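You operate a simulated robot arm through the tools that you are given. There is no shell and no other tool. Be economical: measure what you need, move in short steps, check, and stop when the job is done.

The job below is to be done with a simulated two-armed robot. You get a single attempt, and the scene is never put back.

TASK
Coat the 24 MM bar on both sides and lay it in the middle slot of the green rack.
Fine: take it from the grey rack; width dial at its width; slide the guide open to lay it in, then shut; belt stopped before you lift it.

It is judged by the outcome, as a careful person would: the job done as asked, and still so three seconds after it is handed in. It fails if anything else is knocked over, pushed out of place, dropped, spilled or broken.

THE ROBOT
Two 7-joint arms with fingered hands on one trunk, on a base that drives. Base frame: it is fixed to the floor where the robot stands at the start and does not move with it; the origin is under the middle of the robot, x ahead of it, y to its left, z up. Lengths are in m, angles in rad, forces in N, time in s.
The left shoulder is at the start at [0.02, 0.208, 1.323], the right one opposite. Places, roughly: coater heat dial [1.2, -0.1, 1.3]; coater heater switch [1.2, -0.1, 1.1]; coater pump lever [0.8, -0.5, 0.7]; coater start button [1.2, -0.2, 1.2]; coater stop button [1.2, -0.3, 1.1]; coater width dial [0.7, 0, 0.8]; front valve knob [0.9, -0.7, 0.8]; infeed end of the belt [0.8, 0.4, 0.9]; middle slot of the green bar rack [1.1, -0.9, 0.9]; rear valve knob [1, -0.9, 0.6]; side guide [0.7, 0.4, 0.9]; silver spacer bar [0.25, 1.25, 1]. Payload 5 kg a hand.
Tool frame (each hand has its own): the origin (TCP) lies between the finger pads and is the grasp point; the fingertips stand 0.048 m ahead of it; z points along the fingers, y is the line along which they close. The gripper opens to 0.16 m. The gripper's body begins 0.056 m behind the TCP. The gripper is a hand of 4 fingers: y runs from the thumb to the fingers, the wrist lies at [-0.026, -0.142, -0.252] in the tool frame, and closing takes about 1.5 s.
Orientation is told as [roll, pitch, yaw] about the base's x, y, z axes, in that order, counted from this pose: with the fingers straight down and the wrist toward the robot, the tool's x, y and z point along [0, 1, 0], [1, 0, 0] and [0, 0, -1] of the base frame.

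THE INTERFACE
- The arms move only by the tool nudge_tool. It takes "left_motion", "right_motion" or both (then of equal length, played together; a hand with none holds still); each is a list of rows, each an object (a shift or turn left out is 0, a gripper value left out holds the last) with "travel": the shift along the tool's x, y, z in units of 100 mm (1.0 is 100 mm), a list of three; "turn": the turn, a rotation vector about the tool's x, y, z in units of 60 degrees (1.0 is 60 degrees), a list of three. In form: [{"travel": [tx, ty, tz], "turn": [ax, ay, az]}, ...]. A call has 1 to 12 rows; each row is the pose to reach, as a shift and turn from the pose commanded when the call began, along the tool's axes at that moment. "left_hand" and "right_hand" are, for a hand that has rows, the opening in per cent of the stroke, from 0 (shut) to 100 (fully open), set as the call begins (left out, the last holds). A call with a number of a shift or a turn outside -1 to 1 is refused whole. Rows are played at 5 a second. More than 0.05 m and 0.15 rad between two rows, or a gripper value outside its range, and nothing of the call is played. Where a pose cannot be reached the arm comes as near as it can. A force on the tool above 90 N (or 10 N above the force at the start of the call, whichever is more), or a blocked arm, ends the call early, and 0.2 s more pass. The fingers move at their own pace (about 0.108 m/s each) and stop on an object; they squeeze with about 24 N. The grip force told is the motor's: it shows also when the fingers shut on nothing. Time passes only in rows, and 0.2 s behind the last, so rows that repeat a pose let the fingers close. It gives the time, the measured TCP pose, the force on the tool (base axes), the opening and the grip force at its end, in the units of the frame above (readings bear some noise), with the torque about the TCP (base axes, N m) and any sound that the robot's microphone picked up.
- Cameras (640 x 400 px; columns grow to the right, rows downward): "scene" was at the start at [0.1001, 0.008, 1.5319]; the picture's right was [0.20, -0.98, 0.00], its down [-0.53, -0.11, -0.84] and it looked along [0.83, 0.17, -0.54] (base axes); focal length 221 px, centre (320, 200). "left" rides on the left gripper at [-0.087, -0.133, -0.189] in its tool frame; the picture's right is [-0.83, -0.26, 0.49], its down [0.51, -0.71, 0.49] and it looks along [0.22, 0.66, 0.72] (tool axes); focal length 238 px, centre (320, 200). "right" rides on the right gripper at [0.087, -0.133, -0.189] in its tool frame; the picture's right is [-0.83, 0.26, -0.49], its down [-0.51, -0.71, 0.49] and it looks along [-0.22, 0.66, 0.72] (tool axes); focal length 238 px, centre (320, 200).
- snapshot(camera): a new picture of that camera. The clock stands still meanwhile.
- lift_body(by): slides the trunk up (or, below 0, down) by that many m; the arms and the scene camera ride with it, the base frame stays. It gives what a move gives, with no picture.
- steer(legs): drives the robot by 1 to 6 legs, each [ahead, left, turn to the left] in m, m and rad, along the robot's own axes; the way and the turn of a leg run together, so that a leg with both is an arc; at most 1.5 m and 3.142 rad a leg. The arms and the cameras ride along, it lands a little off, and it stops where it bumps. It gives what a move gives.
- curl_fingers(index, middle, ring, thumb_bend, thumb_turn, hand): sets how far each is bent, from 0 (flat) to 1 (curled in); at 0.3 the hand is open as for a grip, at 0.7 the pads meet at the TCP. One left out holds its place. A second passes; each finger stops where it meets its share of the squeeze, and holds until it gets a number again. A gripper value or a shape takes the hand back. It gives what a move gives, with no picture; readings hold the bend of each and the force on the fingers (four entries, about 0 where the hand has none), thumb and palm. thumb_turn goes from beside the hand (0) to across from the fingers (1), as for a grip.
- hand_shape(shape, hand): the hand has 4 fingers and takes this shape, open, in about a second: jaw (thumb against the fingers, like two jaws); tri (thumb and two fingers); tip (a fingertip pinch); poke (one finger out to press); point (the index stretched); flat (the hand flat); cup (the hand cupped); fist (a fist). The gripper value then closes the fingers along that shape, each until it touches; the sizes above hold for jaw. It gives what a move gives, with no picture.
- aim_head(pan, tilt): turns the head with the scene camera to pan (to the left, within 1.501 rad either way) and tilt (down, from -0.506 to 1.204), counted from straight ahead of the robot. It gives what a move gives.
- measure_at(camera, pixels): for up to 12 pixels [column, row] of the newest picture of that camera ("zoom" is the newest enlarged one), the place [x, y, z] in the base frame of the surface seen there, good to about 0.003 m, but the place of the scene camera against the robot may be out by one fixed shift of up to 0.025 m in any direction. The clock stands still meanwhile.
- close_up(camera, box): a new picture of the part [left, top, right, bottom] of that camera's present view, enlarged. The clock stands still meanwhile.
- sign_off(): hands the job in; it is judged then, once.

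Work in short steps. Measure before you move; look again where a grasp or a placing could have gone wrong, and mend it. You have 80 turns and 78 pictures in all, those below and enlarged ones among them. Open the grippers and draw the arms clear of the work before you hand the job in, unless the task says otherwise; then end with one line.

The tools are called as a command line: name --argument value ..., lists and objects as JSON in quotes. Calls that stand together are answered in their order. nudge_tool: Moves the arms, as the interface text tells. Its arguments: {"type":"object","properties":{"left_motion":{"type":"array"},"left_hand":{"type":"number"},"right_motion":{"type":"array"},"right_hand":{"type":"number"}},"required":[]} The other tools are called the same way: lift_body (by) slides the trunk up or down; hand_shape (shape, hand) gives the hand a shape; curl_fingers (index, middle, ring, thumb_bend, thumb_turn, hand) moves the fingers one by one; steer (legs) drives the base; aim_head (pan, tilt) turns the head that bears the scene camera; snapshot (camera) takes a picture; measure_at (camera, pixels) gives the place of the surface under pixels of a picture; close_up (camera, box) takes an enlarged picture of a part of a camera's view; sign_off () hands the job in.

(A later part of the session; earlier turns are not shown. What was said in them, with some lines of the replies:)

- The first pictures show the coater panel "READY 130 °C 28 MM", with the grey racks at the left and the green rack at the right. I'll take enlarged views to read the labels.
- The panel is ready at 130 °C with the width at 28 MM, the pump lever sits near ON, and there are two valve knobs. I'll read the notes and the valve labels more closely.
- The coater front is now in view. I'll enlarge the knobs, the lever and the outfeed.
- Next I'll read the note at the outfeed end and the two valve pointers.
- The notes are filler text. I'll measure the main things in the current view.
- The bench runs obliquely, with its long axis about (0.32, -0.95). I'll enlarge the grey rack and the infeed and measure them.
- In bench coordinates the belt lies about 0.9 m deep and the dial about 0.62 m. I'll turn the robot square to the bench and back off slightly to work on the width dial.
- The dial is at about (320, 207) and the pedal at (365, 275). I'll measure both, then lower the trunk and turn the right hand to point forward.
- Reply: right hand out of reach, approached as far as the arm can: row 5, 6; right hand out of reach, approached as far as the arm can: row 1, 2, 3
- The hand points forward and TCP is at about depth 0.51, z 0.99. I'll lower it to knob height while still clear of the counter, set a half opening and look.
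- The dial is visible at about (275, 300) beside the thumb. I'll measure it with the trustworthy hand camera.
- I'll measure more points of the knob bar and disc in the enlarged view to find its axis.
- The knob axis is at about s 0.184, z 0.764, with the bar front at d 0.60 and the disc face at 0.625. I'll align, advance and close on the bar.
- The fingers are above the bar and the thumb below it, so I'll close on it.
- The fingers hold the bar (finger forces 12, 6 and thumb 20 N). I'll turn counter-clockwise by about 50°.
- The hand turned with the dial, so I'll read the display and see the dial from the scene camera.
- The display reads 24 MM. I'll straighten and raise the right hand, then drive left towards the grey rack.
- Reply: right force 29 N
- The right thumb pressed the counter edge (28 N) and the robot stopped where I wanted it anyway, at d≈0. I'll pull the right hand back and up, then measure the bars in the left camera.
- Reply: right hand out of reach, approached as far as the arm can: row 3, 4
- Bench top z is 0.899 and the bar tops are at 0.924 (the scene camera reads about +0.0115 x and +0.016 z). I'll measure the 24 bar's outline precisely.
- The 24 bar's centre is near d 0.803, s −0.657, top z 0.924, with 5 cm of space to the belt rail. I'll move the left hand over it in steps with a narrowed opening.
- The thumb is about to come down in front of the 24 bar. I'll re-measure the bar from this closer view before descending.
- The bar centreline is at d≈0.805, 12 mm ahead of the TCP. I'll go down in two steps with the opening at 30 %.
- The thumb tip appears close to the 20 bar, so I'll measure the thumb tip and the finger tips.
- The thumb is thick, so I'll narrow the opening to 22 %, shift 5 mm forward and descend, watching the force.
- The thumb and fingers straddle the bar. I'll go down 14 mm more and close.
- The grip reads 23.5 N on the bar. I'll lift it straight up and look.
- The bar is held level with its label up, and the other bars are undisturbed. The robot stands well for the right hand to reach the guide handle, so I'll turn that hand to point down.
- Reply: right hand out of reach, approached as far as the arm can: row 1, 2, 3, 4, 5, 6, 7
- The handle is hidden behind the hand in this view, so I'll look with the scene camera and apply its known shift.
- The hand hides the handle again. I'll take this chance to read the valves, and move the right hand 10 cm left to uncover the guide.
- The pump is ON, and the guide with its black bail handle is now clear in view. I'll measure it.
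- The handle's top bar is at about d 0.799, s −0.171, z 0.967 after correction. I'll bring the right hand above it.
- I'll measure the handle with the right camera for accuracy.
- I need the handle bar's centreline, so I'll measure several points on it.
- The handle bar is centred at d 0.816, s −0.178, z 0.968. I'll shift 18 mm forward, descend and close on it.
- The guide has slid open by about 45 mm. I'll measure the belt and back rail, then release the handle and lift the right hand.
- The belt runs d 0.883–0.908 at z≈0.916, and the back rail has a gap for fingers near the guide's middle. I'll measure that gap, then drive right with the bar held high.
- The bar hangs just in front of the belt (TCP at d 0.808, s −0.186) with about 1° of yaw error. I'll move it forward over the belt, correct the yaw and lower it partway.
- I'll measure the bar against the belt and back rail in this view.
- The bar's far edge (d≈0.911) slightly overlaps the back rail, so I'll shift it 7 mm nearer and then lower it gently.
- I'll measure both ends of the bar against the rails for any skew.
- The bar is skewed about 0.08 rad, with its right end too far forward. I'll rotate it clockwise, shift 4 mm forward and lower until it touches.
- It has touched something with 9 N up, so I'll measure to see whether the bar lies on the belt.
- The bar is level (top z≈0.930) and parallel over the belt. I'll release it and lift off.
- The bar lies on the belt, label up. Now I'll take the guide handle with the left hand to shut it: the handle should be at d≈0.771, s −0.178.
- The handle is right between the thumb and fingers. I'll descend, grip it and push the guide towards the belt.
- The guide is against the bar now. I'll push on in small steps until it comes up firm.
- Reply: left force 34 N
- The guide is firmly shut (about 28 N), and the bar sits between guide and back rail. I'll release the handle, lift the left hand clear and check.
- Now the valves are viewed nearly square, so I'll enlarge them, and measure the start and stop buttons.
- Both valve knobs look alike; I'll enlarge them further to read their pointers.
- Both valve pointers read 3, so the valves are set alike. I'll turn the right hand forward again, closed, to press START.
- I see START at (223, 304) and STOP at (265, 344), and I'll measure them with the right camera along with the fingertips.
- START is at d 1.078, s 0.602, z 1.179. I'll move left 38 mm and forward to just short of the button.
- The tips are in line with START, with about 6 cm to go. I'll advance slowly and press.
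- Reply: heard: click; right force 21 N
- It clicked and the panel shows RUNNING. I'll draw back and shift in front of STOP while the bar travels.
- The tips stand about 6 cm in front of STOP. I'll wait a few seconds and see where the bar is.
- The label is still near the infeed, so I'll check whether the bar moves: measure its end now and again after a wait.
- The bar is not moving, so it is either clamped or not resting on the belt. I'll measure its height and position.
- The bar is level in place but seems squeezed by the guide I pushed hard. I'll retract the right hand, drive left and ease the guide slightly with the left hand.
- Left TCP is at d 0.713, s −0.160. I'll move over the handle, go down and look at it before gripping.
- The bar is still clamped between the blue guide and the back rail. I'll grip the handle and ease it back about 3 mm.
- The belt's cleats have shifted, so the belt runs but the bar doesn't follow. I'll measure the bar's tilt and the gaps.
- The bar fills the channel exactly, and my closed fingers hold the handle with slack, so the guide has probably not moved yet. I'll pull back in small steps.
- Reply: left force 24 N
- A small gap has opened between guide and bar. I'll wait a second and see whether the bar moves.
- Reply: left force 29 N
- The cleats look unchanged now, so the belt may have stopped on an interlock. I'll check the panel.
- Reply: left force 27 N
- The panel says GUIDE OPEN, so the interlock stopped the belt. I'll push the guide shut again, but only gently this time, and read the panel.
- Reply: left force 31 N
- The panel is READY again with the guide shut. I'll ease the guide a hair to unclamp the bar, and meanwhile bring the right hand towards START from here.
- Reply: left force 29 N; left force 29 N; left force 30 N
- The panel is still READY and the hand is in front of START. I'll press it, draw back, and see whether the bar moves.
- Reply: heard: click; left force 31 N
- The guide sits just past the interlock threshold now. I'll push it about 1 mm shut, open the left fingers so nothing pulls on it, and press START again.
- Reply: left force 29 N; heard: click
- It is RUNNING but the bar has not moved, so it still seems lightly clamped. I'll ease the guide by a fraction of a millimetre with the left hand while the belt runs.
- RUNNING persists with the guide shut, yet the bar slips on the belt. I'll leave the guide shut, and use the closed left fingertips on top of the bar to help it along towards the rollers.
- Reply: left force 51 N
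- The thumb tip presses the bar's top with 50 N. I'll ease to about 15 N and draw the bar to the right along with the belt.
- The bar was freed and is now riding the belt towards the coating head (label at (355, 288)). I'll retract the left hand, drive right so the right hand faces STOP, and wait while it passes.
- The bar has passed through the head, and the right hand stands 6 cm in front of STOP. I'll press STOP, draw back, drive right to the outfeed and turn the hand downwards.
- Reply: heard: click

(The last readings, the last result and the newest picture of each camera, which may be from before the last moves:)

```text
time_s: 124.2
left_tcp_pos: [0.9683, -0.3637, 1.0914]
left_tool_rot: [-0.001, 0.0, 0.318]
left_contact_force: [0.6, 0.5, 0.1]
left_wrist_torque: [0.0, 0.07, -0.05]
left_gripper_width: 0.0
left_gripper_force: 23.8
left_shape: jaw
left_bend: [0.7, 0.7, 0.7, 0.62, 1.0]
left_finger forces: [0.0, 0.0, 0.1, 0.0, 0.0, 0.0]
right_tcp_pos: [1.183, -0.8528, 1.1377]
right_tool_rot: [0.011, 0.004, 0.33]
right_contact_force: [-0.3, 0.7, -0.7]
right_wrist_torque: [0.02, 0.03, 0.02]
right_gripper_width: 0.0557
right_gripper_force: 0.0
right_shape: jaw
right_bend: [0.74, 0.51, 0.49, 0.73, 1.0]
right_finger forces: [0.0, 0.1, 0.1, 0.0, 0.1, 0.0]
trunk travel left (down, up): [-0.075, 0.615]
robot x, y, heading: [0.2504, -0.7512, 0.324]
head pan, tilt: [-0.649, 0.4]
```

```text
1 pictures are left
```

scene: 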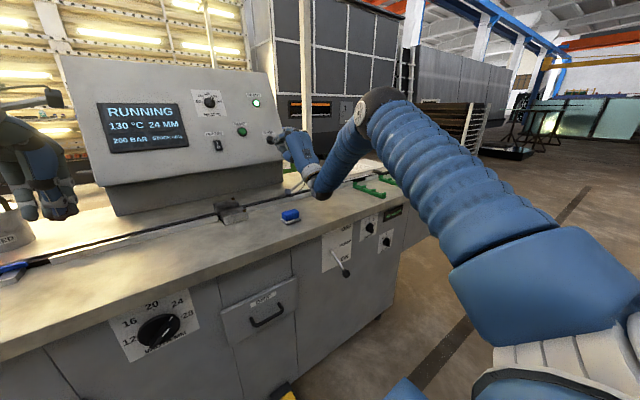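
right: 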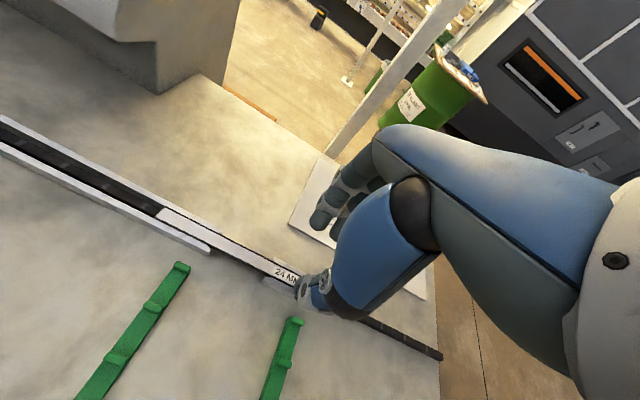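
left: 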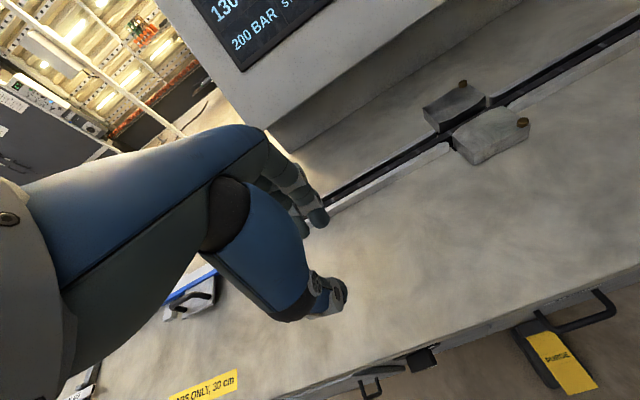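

STOP clicked, and the coated bar lies at the outfeed from (160, 212) to beyond (295, 278), with both green rails in view. I'll measure all of it.

measure_at --camera "right" --pixels '[[163, 210], [158, 220], [230, 242], [226, 250], [280, 268], [210, 249], [268, 283], [182, 265], [150, 306], [117, 357], [294, 321], [282, 363]]'

measure_at --camera "right" --pixels '[[228, 246], [200, 230], [260, 262], [240, 253], [245, 262], [300, 283], [180, 220], [175, 228], [133, 330], [165, 285], [288, 340], [100, 380]]'

```text
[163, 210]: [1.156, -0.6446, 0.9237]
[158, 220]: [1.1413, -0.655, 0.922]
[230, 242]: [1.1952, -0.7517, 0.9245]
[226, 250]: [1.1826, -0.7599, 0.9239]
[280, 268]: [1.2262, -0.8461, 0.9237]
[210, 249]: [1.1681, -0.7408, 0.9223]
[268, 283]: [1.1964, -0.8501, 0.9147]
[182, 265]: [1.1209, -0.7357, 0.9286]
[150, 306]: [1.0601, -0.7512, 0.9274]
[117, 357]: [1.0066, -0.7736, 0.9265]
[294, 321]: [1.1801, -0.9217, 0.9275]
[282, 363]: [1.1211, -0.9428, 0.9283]
```

```text
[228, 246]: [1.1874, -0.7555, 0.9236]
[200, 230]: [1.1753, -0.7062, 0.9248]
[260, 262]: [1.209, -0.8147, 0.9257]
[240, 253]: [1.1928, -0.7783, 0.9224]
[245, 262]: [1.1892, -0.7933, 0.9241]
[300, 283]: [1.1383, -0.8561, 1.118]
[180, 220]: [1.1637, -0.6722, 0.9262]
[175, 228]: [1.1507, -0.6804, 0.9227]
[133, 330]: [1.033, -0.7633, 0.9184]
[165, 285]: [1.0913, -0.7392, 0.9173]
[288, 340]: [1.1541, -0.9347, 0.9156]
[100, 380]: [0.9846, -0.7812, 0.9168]
```

The bar is centred at d 0.887, s 1.128 with its top at z 0.9245. The middle green slot is at d≈0.737 between rails at s 1.053 and 1.249, so I'll go over the bar and down to grasp height.

nudge_tool --right_motion '[{"travel": [0.28, 0.18, 0.1], "turn": [0, 0, 0.0067]}, {"travel": [0.558, 0.367, 0.2], "turn": [0, 0, 0.0067]}, {"travel": [0.558, 0.367, 0.6], "turn": [0, 0, 0.0067]}, {"travel": [0.558, 0.367, 1.0], "turn": [0, 0, 0.0067]}]' --right_hand 30

nudge_tool --right_motion '[{"travel": [0, 0, 0.25]}, {"travel": [0, 0, 0.45]}, {"travel": [0, 0, 0.6]}]'

```text
time_s: 125.2
left_tcp_pos: [0.9676, -0.3621, 1.0925]
left_tool_rot: [0.0, 0.002, 0.316]
left_contact_force: [0.7, 0.3, -1.3]
left_wrist_torque: [-0.03, 0.07, 0.0]
left_gripper_width: 0.0001
left_gripper_force: 23.8
left_shape: jaw
left_bend: [0.7, 0.7, 0.7, 0.62, 1.0]
left_finger forces: [0.0, 0.1, 0.0, 0.1, 0.0, 0.0]
right_tcp_pos: [1.2028, -0.788, 1.0384]
right_tool_rot: [0.013, 0.001, 0.32]
right_contact_force: [0.4, 0.0, 2.1]
right_wrist_torque: [-0.05, 0.11, 0.01]
right_gripper_width: 0.0479
right_gripper_force: 0.1
right_shape: jaw
right_bend: [0.74, 0.54, 0.52, 0.74, 1.0]
right_finger forces: [0.0, 0.0, 0.2, 0.0, 0.0, 0.0]
trunk travel left (down, up): [-0.075, 0.615]
robot x, y, heading: [0.2513, -0.7509, 0.328]
head pan, tilt: [-0.649, 0.4]
```

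```text
time_s: 126.0
left_tcp_pos: [0.9665, -0.3626, 1.092]
left_tool_rot: [-0.001, 0.002, 0.318]
left_contact_force: [0.1, 0.5, -0.1]
left_wrist_torque: [0.0, 0.05, -0.04]
left_gripper_width: 0.0
left_gripper_force: 24.0
left_shape: jaw
left_bend: [0.7, 0.7, 0.7, 0.62, 1.0]
left_finger forces: [0.1, 0.0, 0.0, 0.1, 0.0, 0.1]
right_tcp_pos: [1.2004, -0.7859, 0.9788]
right_tool_rot: [0.011, 0.002, 0.322]
right_contact_force: [0.5, -0.3, -0.4]
right_wrist_torque: [0.01, 0.06, -0.03]
right_gripper_width: 0.0481
right_gripper_force: 0.0
right_shape: jaw
right_bend: [0.74, 0.54, 0.52, 0.74, 1.0]
right_finger forces: [0.0, 0.1, 0.0, 0.1, 0.1, 0.0]
trunk travel left (down, up): [-0.075, 0.615]
robot x, y, heading: [0.2468, -0.7505, 0.326]
head pan, tilt: [-0.649, 0.4]
```

The hand is aligned over the bar (d 0.8885, s 1.126) with no contact. I'll go down 21 mm, close and lift.

nudge_tool --right_motion '[{"travel": [0, -0.01, 0.1]}, {"travel": [0, -0.01, 0.17]}, {"travel": [0, -0.01, 0.21]}]'

nudge_tool --right_motion '[{"travel": [0, 0, 0]}, {"travel": [0, 0, 0]}, {"travel": [0, 0, 0]}, {"travel": [0, 0, 0]}, {"travel": [0, 0, 0]}, {"travel": [0, 0, 0]}, {"travel": [0, 0, 0]}]' --right_hand 0

nudge_tool --right_motion '[{"travel": [0, 0, -0.1]}, {"travel": [0, 0, -0.25]}, {"travel": [0, 0, -0.5]}, {"travel": [0, 0, -0.75]}]'

```text
time_s: 126.8
left_tcp_pos: [0.9672, -0.3621, 1.0921]
left_tool_rot: [0.001, 0.001, 0.319]
left_contact_force: [-1.1, -0.4, -1.0]
left_wrist_torque: [0.03, 0.03, -0.01]
left_gripper_width: 0.0
left_gripper_force: 24.1
left_shape: jaw
left_bend: [0.7, 0.7, 0.7, 0.62, 1.0]
left_finger forces: [0.0, 0.0, 0.0, 0.0, 0.0, 0.0]
right_tcp_pos: [1.1997, -0.7848, 0.958]
right_tool_rot: [0.012, 0.003, 0.323]
right_contact_force: [0.0, 0.2, 0.1]
right_wrist_torque: [-0.03, 0.06, -0.02]
right_gripper_width: 0.0482
right_gripper_force: 0.0
right_shape: jaw
right_bend: [0.74, 0.54, 0.52, 0.74, 1.0]
right_finger forces: [0.1, 0.0, 0.0, 0.1, 0.1, 0.0]
trunk travel left (down, up): [-0.075, 0.615]
robot x, y, heading: [0.2486, -0.7516, 0.329]
head pan, tilt: [-0.649, 0.4]
```

```text
time_s: 128.4
left_tcp_pos: [0.9662, -0.3613, 1.0929]
left_tool_rot: [0.0, 0.0, 0.317]
left_contact_force: [0.5, -0.4, 0.5]
left_wrist_torque: [0.01, 0.0, 0.02]
left_gripper_width: 0.0002
left_gripper_force: 23.9
left_shape: jaw
left_bend: [0.7, 0.7, 0.7, 0.62, 1.0]
left_finger forces: [0.0, 0.1, 0.0, 0.0, 0.0, 0.0]
right_tcp_pos: [1.1997, -0.7876, 0.9604]
right_tool_rot: [0.011, 0.003, 0.322]
right_contact_force: [3.9, 1.3, 2.1]
right_wrist_torque: [0.0, -0.19, 0.13]
right_gripper_width: 0.0182
right_gripper_force: 23.9
right_shape: jaw
right_bend: [0.72, 0.63, 0.58, 0.73, 1.0]
right_finger forces: [12.9, 7.5, 3.1, 0.0, 20.2, 0.0]
trunk travel left (down, up): [-0.075, 0.615]
robot x, y, heading: [0.2484, -0.7494, 0.331]
head pan, tilt: [-0.649, 0.4]
```

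```text
time_s: 129.4
left_tcp_pos: [0.9661, -0.3626, 1.0932]
left_tool_rot: [0.001, 0.001, 0.319]
left_contact_force: [-0.6, 0.2, 0.4]
left_wrist_torque: [0.01, -0.07, 0.02]
left_gripper_width: 0.0
left_gripper_force: 23.6
left_shape: jaw
left_bend: [0.7, 0.7, 0.7, 0.62, 1.0]
left_finger forces: [0.0, 0.0, 0.0, 0.0, 0.0, 0.0]
right_tcp_pos: [1.1989, -0.7886, 1.0324]
right_tool_rot: [0.012, 0.003, 0.324]
right_contact_force: [-0.4, 1.4, 0.0]
right_wrist_torque: [0.03, -0.04, 0.02]
right_gripper_width: 0.0179
right_gripper_force: 24.3
right_shape: jaw
right_bend: [0.72, 0.64, 0.65, 0.73, 1.0]
right_finger forces: [14.1, 5.7, 2.1, 0.0, 21.6, 0.0]
trunk travel left (down, up): [-0.075, 0.615]
robot x, y, heading: [0.2512, -0.7524, 0.332]
head pan, tilt: [-0.649, 0.4]
5 turns are left
```

The bar is in the grip (width as before, 24 N) and lifted. I'll carry it over the middle green slot, lower partway and take the last picture.

nudge_tool --right_motion '[{"travel": [-0.08, -0.33, 0]}, {"travel": [-0.16, -0.66, 0]}, {"travel": [-0.23, -1.0, 0]}]'

nudge_tool --right_motion '[{"travel": [0, -0.3, 0]}, {"travel": [0, -0.5, 0]}, {"travel": [0, -0.5, 0.25]}, {"travel": [0, -0.5, 0.4]}]'

close_up --camera "right" --box '[100, 110, 420, 310]'

```text
time_s: 130.2
left_tcp_pos: [0.9666, -0.3629, 1.094]
left_tool_rot: [0.001, -0.001, 0.317]
left_contact_force: [-0.6, -0.8, 2.4]
left_wrist_torque: [0.06, -0.08, 0.0]
left_gripper_width: 0.0
left_gripper_force: 24.0
left_shape: jaw
left_bend: [0.7, 0.7, 0.7, 0.62, 1.0]
left_finger forces: [0.1, 0.1, 0.0, 0.0, 0.0, 0.1]
right_tcp_pos: [1.1128, -0.8391, 1.0365]
right_tool_rot: [0.013, -0.002, 0.324]
right_contact_force: [-1.2, 0.3, 0.1]
right_wrist_torque: [0.0, -0.1, -0.03]
right_gripper_width: 0.0181
right_gripper_force: 24.3
right_shape: jaw
right_bend: [0.72, 0.64, 0.66, 0.73, 1.0]
right_finger forces: [14.1, 5.7, 2.2, 0.0, 21.7, 0.0]
trunk travel left (down, up): [-0.075, 0.615]
robot x, y, heading: [0.2502, -0.7476, 0.329]
head pan, tilt: [-0.649, 0.4]
```

```text
time_s: 131.2
left_tcp_pos: [0.9655, -0.3622, 1.0926]
left_tool_rot: [0.002, -0.001, 0.318]
left_contact_force: [0.1, -0.3, 0.1]
left_wrist_torque: [0.03, -0.02, 0.0]
left_gripper_width: 0.0
left_gripper_force: 24.6
left_shape: jaw
left_bend: [0.7, 0.7, 0.7, 0.62, 1.0]
left_finger forces: [0.0, 0.1, 0.1, 0.1, 0.0, 0.1]
right_tcp_pos: [1.0652, -0.8561, 0.9945]
right_tool_rot: [0.013, 0.002, 0.324]
right_contact_force: [0.5, 0.3, 0.6]
right_wrist_torque: [0.0, 0.03, 0.0]
right_gripper_width: 0.0181
right_gripper_force: 24.3
right_shape: jaw
right_bend: [0.72, 0.64, 0.66, 0.73, 1.0]
right_finger forces: [14.1, 5.6, 2.2, 0.0, 21.6, 0.0]
trunk travel left (down, up): [-0.075, 0.615]
robot x, y, heading: [0.2498, -0.7526, 0.331]
head pan, tilt: [-0.649, 0.4]
```

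```text
2.00 times, centred on (260, 210) of right
4 turns are left
```

zoom: 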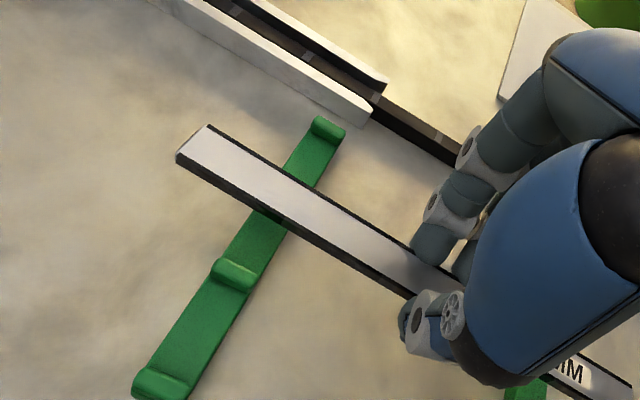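

Both sides of the bar are visibly coated dark. I'll measure the bar against the green posts.

measure_at --camera "zoom" --pixels '[[210, 130], [182, 152], [320, 195], [290, 215], [305, 205], [232, 268], [328, 128], [165, 382], [305, 170], [260, 240], [400, 275], [375, 255]]'

```text
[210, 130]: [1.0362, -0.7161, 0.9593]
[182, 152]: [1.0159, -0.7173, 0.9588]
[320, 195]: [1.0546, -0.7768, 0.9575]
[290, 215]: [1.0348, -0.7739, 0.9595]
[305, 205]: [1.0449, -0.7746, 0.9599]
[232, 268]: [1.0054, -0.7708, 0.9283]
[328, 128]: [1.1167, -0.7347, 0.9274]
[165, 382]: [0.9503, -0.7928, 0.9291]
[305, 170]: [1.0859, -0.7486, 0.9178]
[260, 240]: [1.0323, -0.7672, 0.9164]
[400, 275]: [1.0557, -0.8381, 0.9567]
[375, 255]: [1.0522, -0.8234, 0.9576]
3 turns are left
```

The bar is about 7 mm too far forward of the middle slot's centre (d 0.7375) and parallel to it. I'll shift back, lower it in, release, lift clear and open both hands.

nudge_tool --right_motion '[{"travel": [0, -0.065, 0]}, {"travel": [0, -0.065, 0.12]}, {"travel": [0, -0.065, 0.22]}, {"travel": [0, -0.065, 0.28]}, {"travel": [0, -0.065, 0.315]}]'

nudge_tool --right_motion '[{"travel": [0, 0, 0]}, {"travel": [0, 0, 0]}, {"travel": [0, 0, 0]}, {"travel": [0, 0, 0]}, {"travel": [0, 0, 0]}, {"travel": [0, 0, -0.08]}, {"travel": [0, 0, -0.2]}, {"travel": [0, 0, -0.5]}, {"travel": [0, 0, -0.9]}]' --right_hand 32

nudge_tool --right_motion '[{"travel": [0, -0.2, -0.3]}, {"travel": [0, -0.4, -0.6]}, {"travel": [0, -0.6, -0.9]}, {"travel": [0, -0.6, -0.9]}, {"travel": [0, -0.6, -0.9]}]' --left_motion '[{"travel": [0, 0, -0.2]}, {"travel": [0, -0.2, -0.4]}, {"travel": [0, -0.4, -0.6]}, {"travel": [0, -0.6, -0.6]}, {"travel": [0, -0.6, -0.6]}]' --left_hand 60

```text
time_s: 132.4
left_tcp_pos: [0.9674, -0.3622, 1.0919]
left_tool_rot: [0.001, -0.001, 0.317]
left_contact_force: [0.0, 0.1, -0.4]
left_wrist_torque: [0.0, -0.01, -0.02]
left_gripper_width: 0.0
left_gripper_force: 23.9
left_shape: jaw
left_bend: [0.7, 0.7, 0.7, 0.62, 1.0]
left_finger forces: [0.1, 0.0, 0.1, 0.0, 0.0, 0.0]
right_tcp_pos: [1.059, -0.8578, 0.9619]
right_tool_rot: [0.012, 0.001, 0.324]
right_contact_force: [-0.2, 0.3, 0.3]
right_wrist_torque: [0.02, 0.02, -0.01]
right_gripper_width: 0.0184
right_gripper_force: 23.9
right_shape: jaw
right_bend: [0.72, 0.64, 0.66, 0.73, 1.0]
right_finger forces: [14.1, 5.5, 2.2, 0.0, 21.6, 0.0]
trunk travel left (down, up): [-0.075, 0.615]
robot x, y, heading: [0.2464, -0.7503, 0.333]
head pan, tilt: [-0.649, 0.4]
```

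```text
time_s: 134.4
left_tcp_pos: [0.9657, -0.3617, 1.0934]
left_tool_rot: [0.0, -0.002, 0.317]
left_contact_force: [-0.3, 0.2, 0.7]
left_wrist_torque: [-0.02, -0.06, 0.02]
left_gripper_width: 0.0002
left_gripper_force: 24.0
left_shape: jaw
left_bend: [0.7, 0.7, 0.7, 0.62, 1.0]
left_finger forces: [0.0, 0.0, 0.0, 0.1, 0.0, 0.0]
right_tcp_pos: [1.0561, -0.857, 1.0531]
right_tool_rot: [0.011, 0.004, 0.324]
right_contact_force: [-0.4, 0.7, -0.6]
right_wrist_torque: [0.02, -0.09, -0.03]
right_gripper_width: 0.0508
right_gripper_force: 0.2
right_shape: jaw
right_bend: [0.74, 0.53, 0.51, 0.74, 1.0]
right_finger forces: [0.1, 0.1, 0.0, 0.0, 0.0, 0.1]
trunk travel left (down, up): [-0.075, 0.615]
robot x, y, heading: [0.2515, -0.7495, 0.327]
head pan, tilt: [-0.649, 0.4]
```

```text
time_s: 135.7
left_tcp_pos: [0.9085, -0.3819, 1.1538]
left_tool_rot: [-0.001, 0.001, 0.316]
left_contact_force: [-1.4, -0.9, 0.3]
left_wrist_torque: [0.08, 0.0, 0.03]
left_gripper_width: 0.096
left_gripper_force: 0.1
left_shape: jaw
left_bend: [0.73, 0.41, 0.38, 0.65, 1.0]
left_finger forces: [0.0, 0.0, 0.0, 0.0, 0.1, 0.0]
right_tcp_pos: [1.0011, -0.8809, 1.1459]
right_tool_rot: [0.011, 0.002, 0.322]
right_contact_force: [0.3, 0.7, 0.2]
right_wrist_torque: [0.02, 0.0, 0.0]
right_gripper_width: 0.0511
right_gripper_force: 0.0
right_shape: jaw
right_bend: [0.74, 0.53, 0.51, 0.73, 1.0]
right_finger forces: [0.0, 0.1, 0.1, 0.1, 0.0, 0.0]
trunk travel left (down, up): [-0.075, 0.615]
robot x, y, heading: [0.2496, -0.7526, 0.324]
head pan, tilt: [-0.649, 0.4]
2 turns are left
```

The bar was let down into the middle slot from within a few millimetres and released cleanly, with no later contact forces. Both hands are open and clear, so I'll hand the job in.

sign_off

```text
The job is handed in.
```

The 24 MM bar from the grey rack is coated on both sides and was released in the middle slot of the green rack. I had no pictures left to confirm how it sits in the slot. The width dial was at 24 and the guide was shut. I pressed STOP and heard it click before lifting the bar, but didn't check the panel after that. The bar stuck at the infeed, so I restarted the belt and drew the bar along by hand to get it moving.
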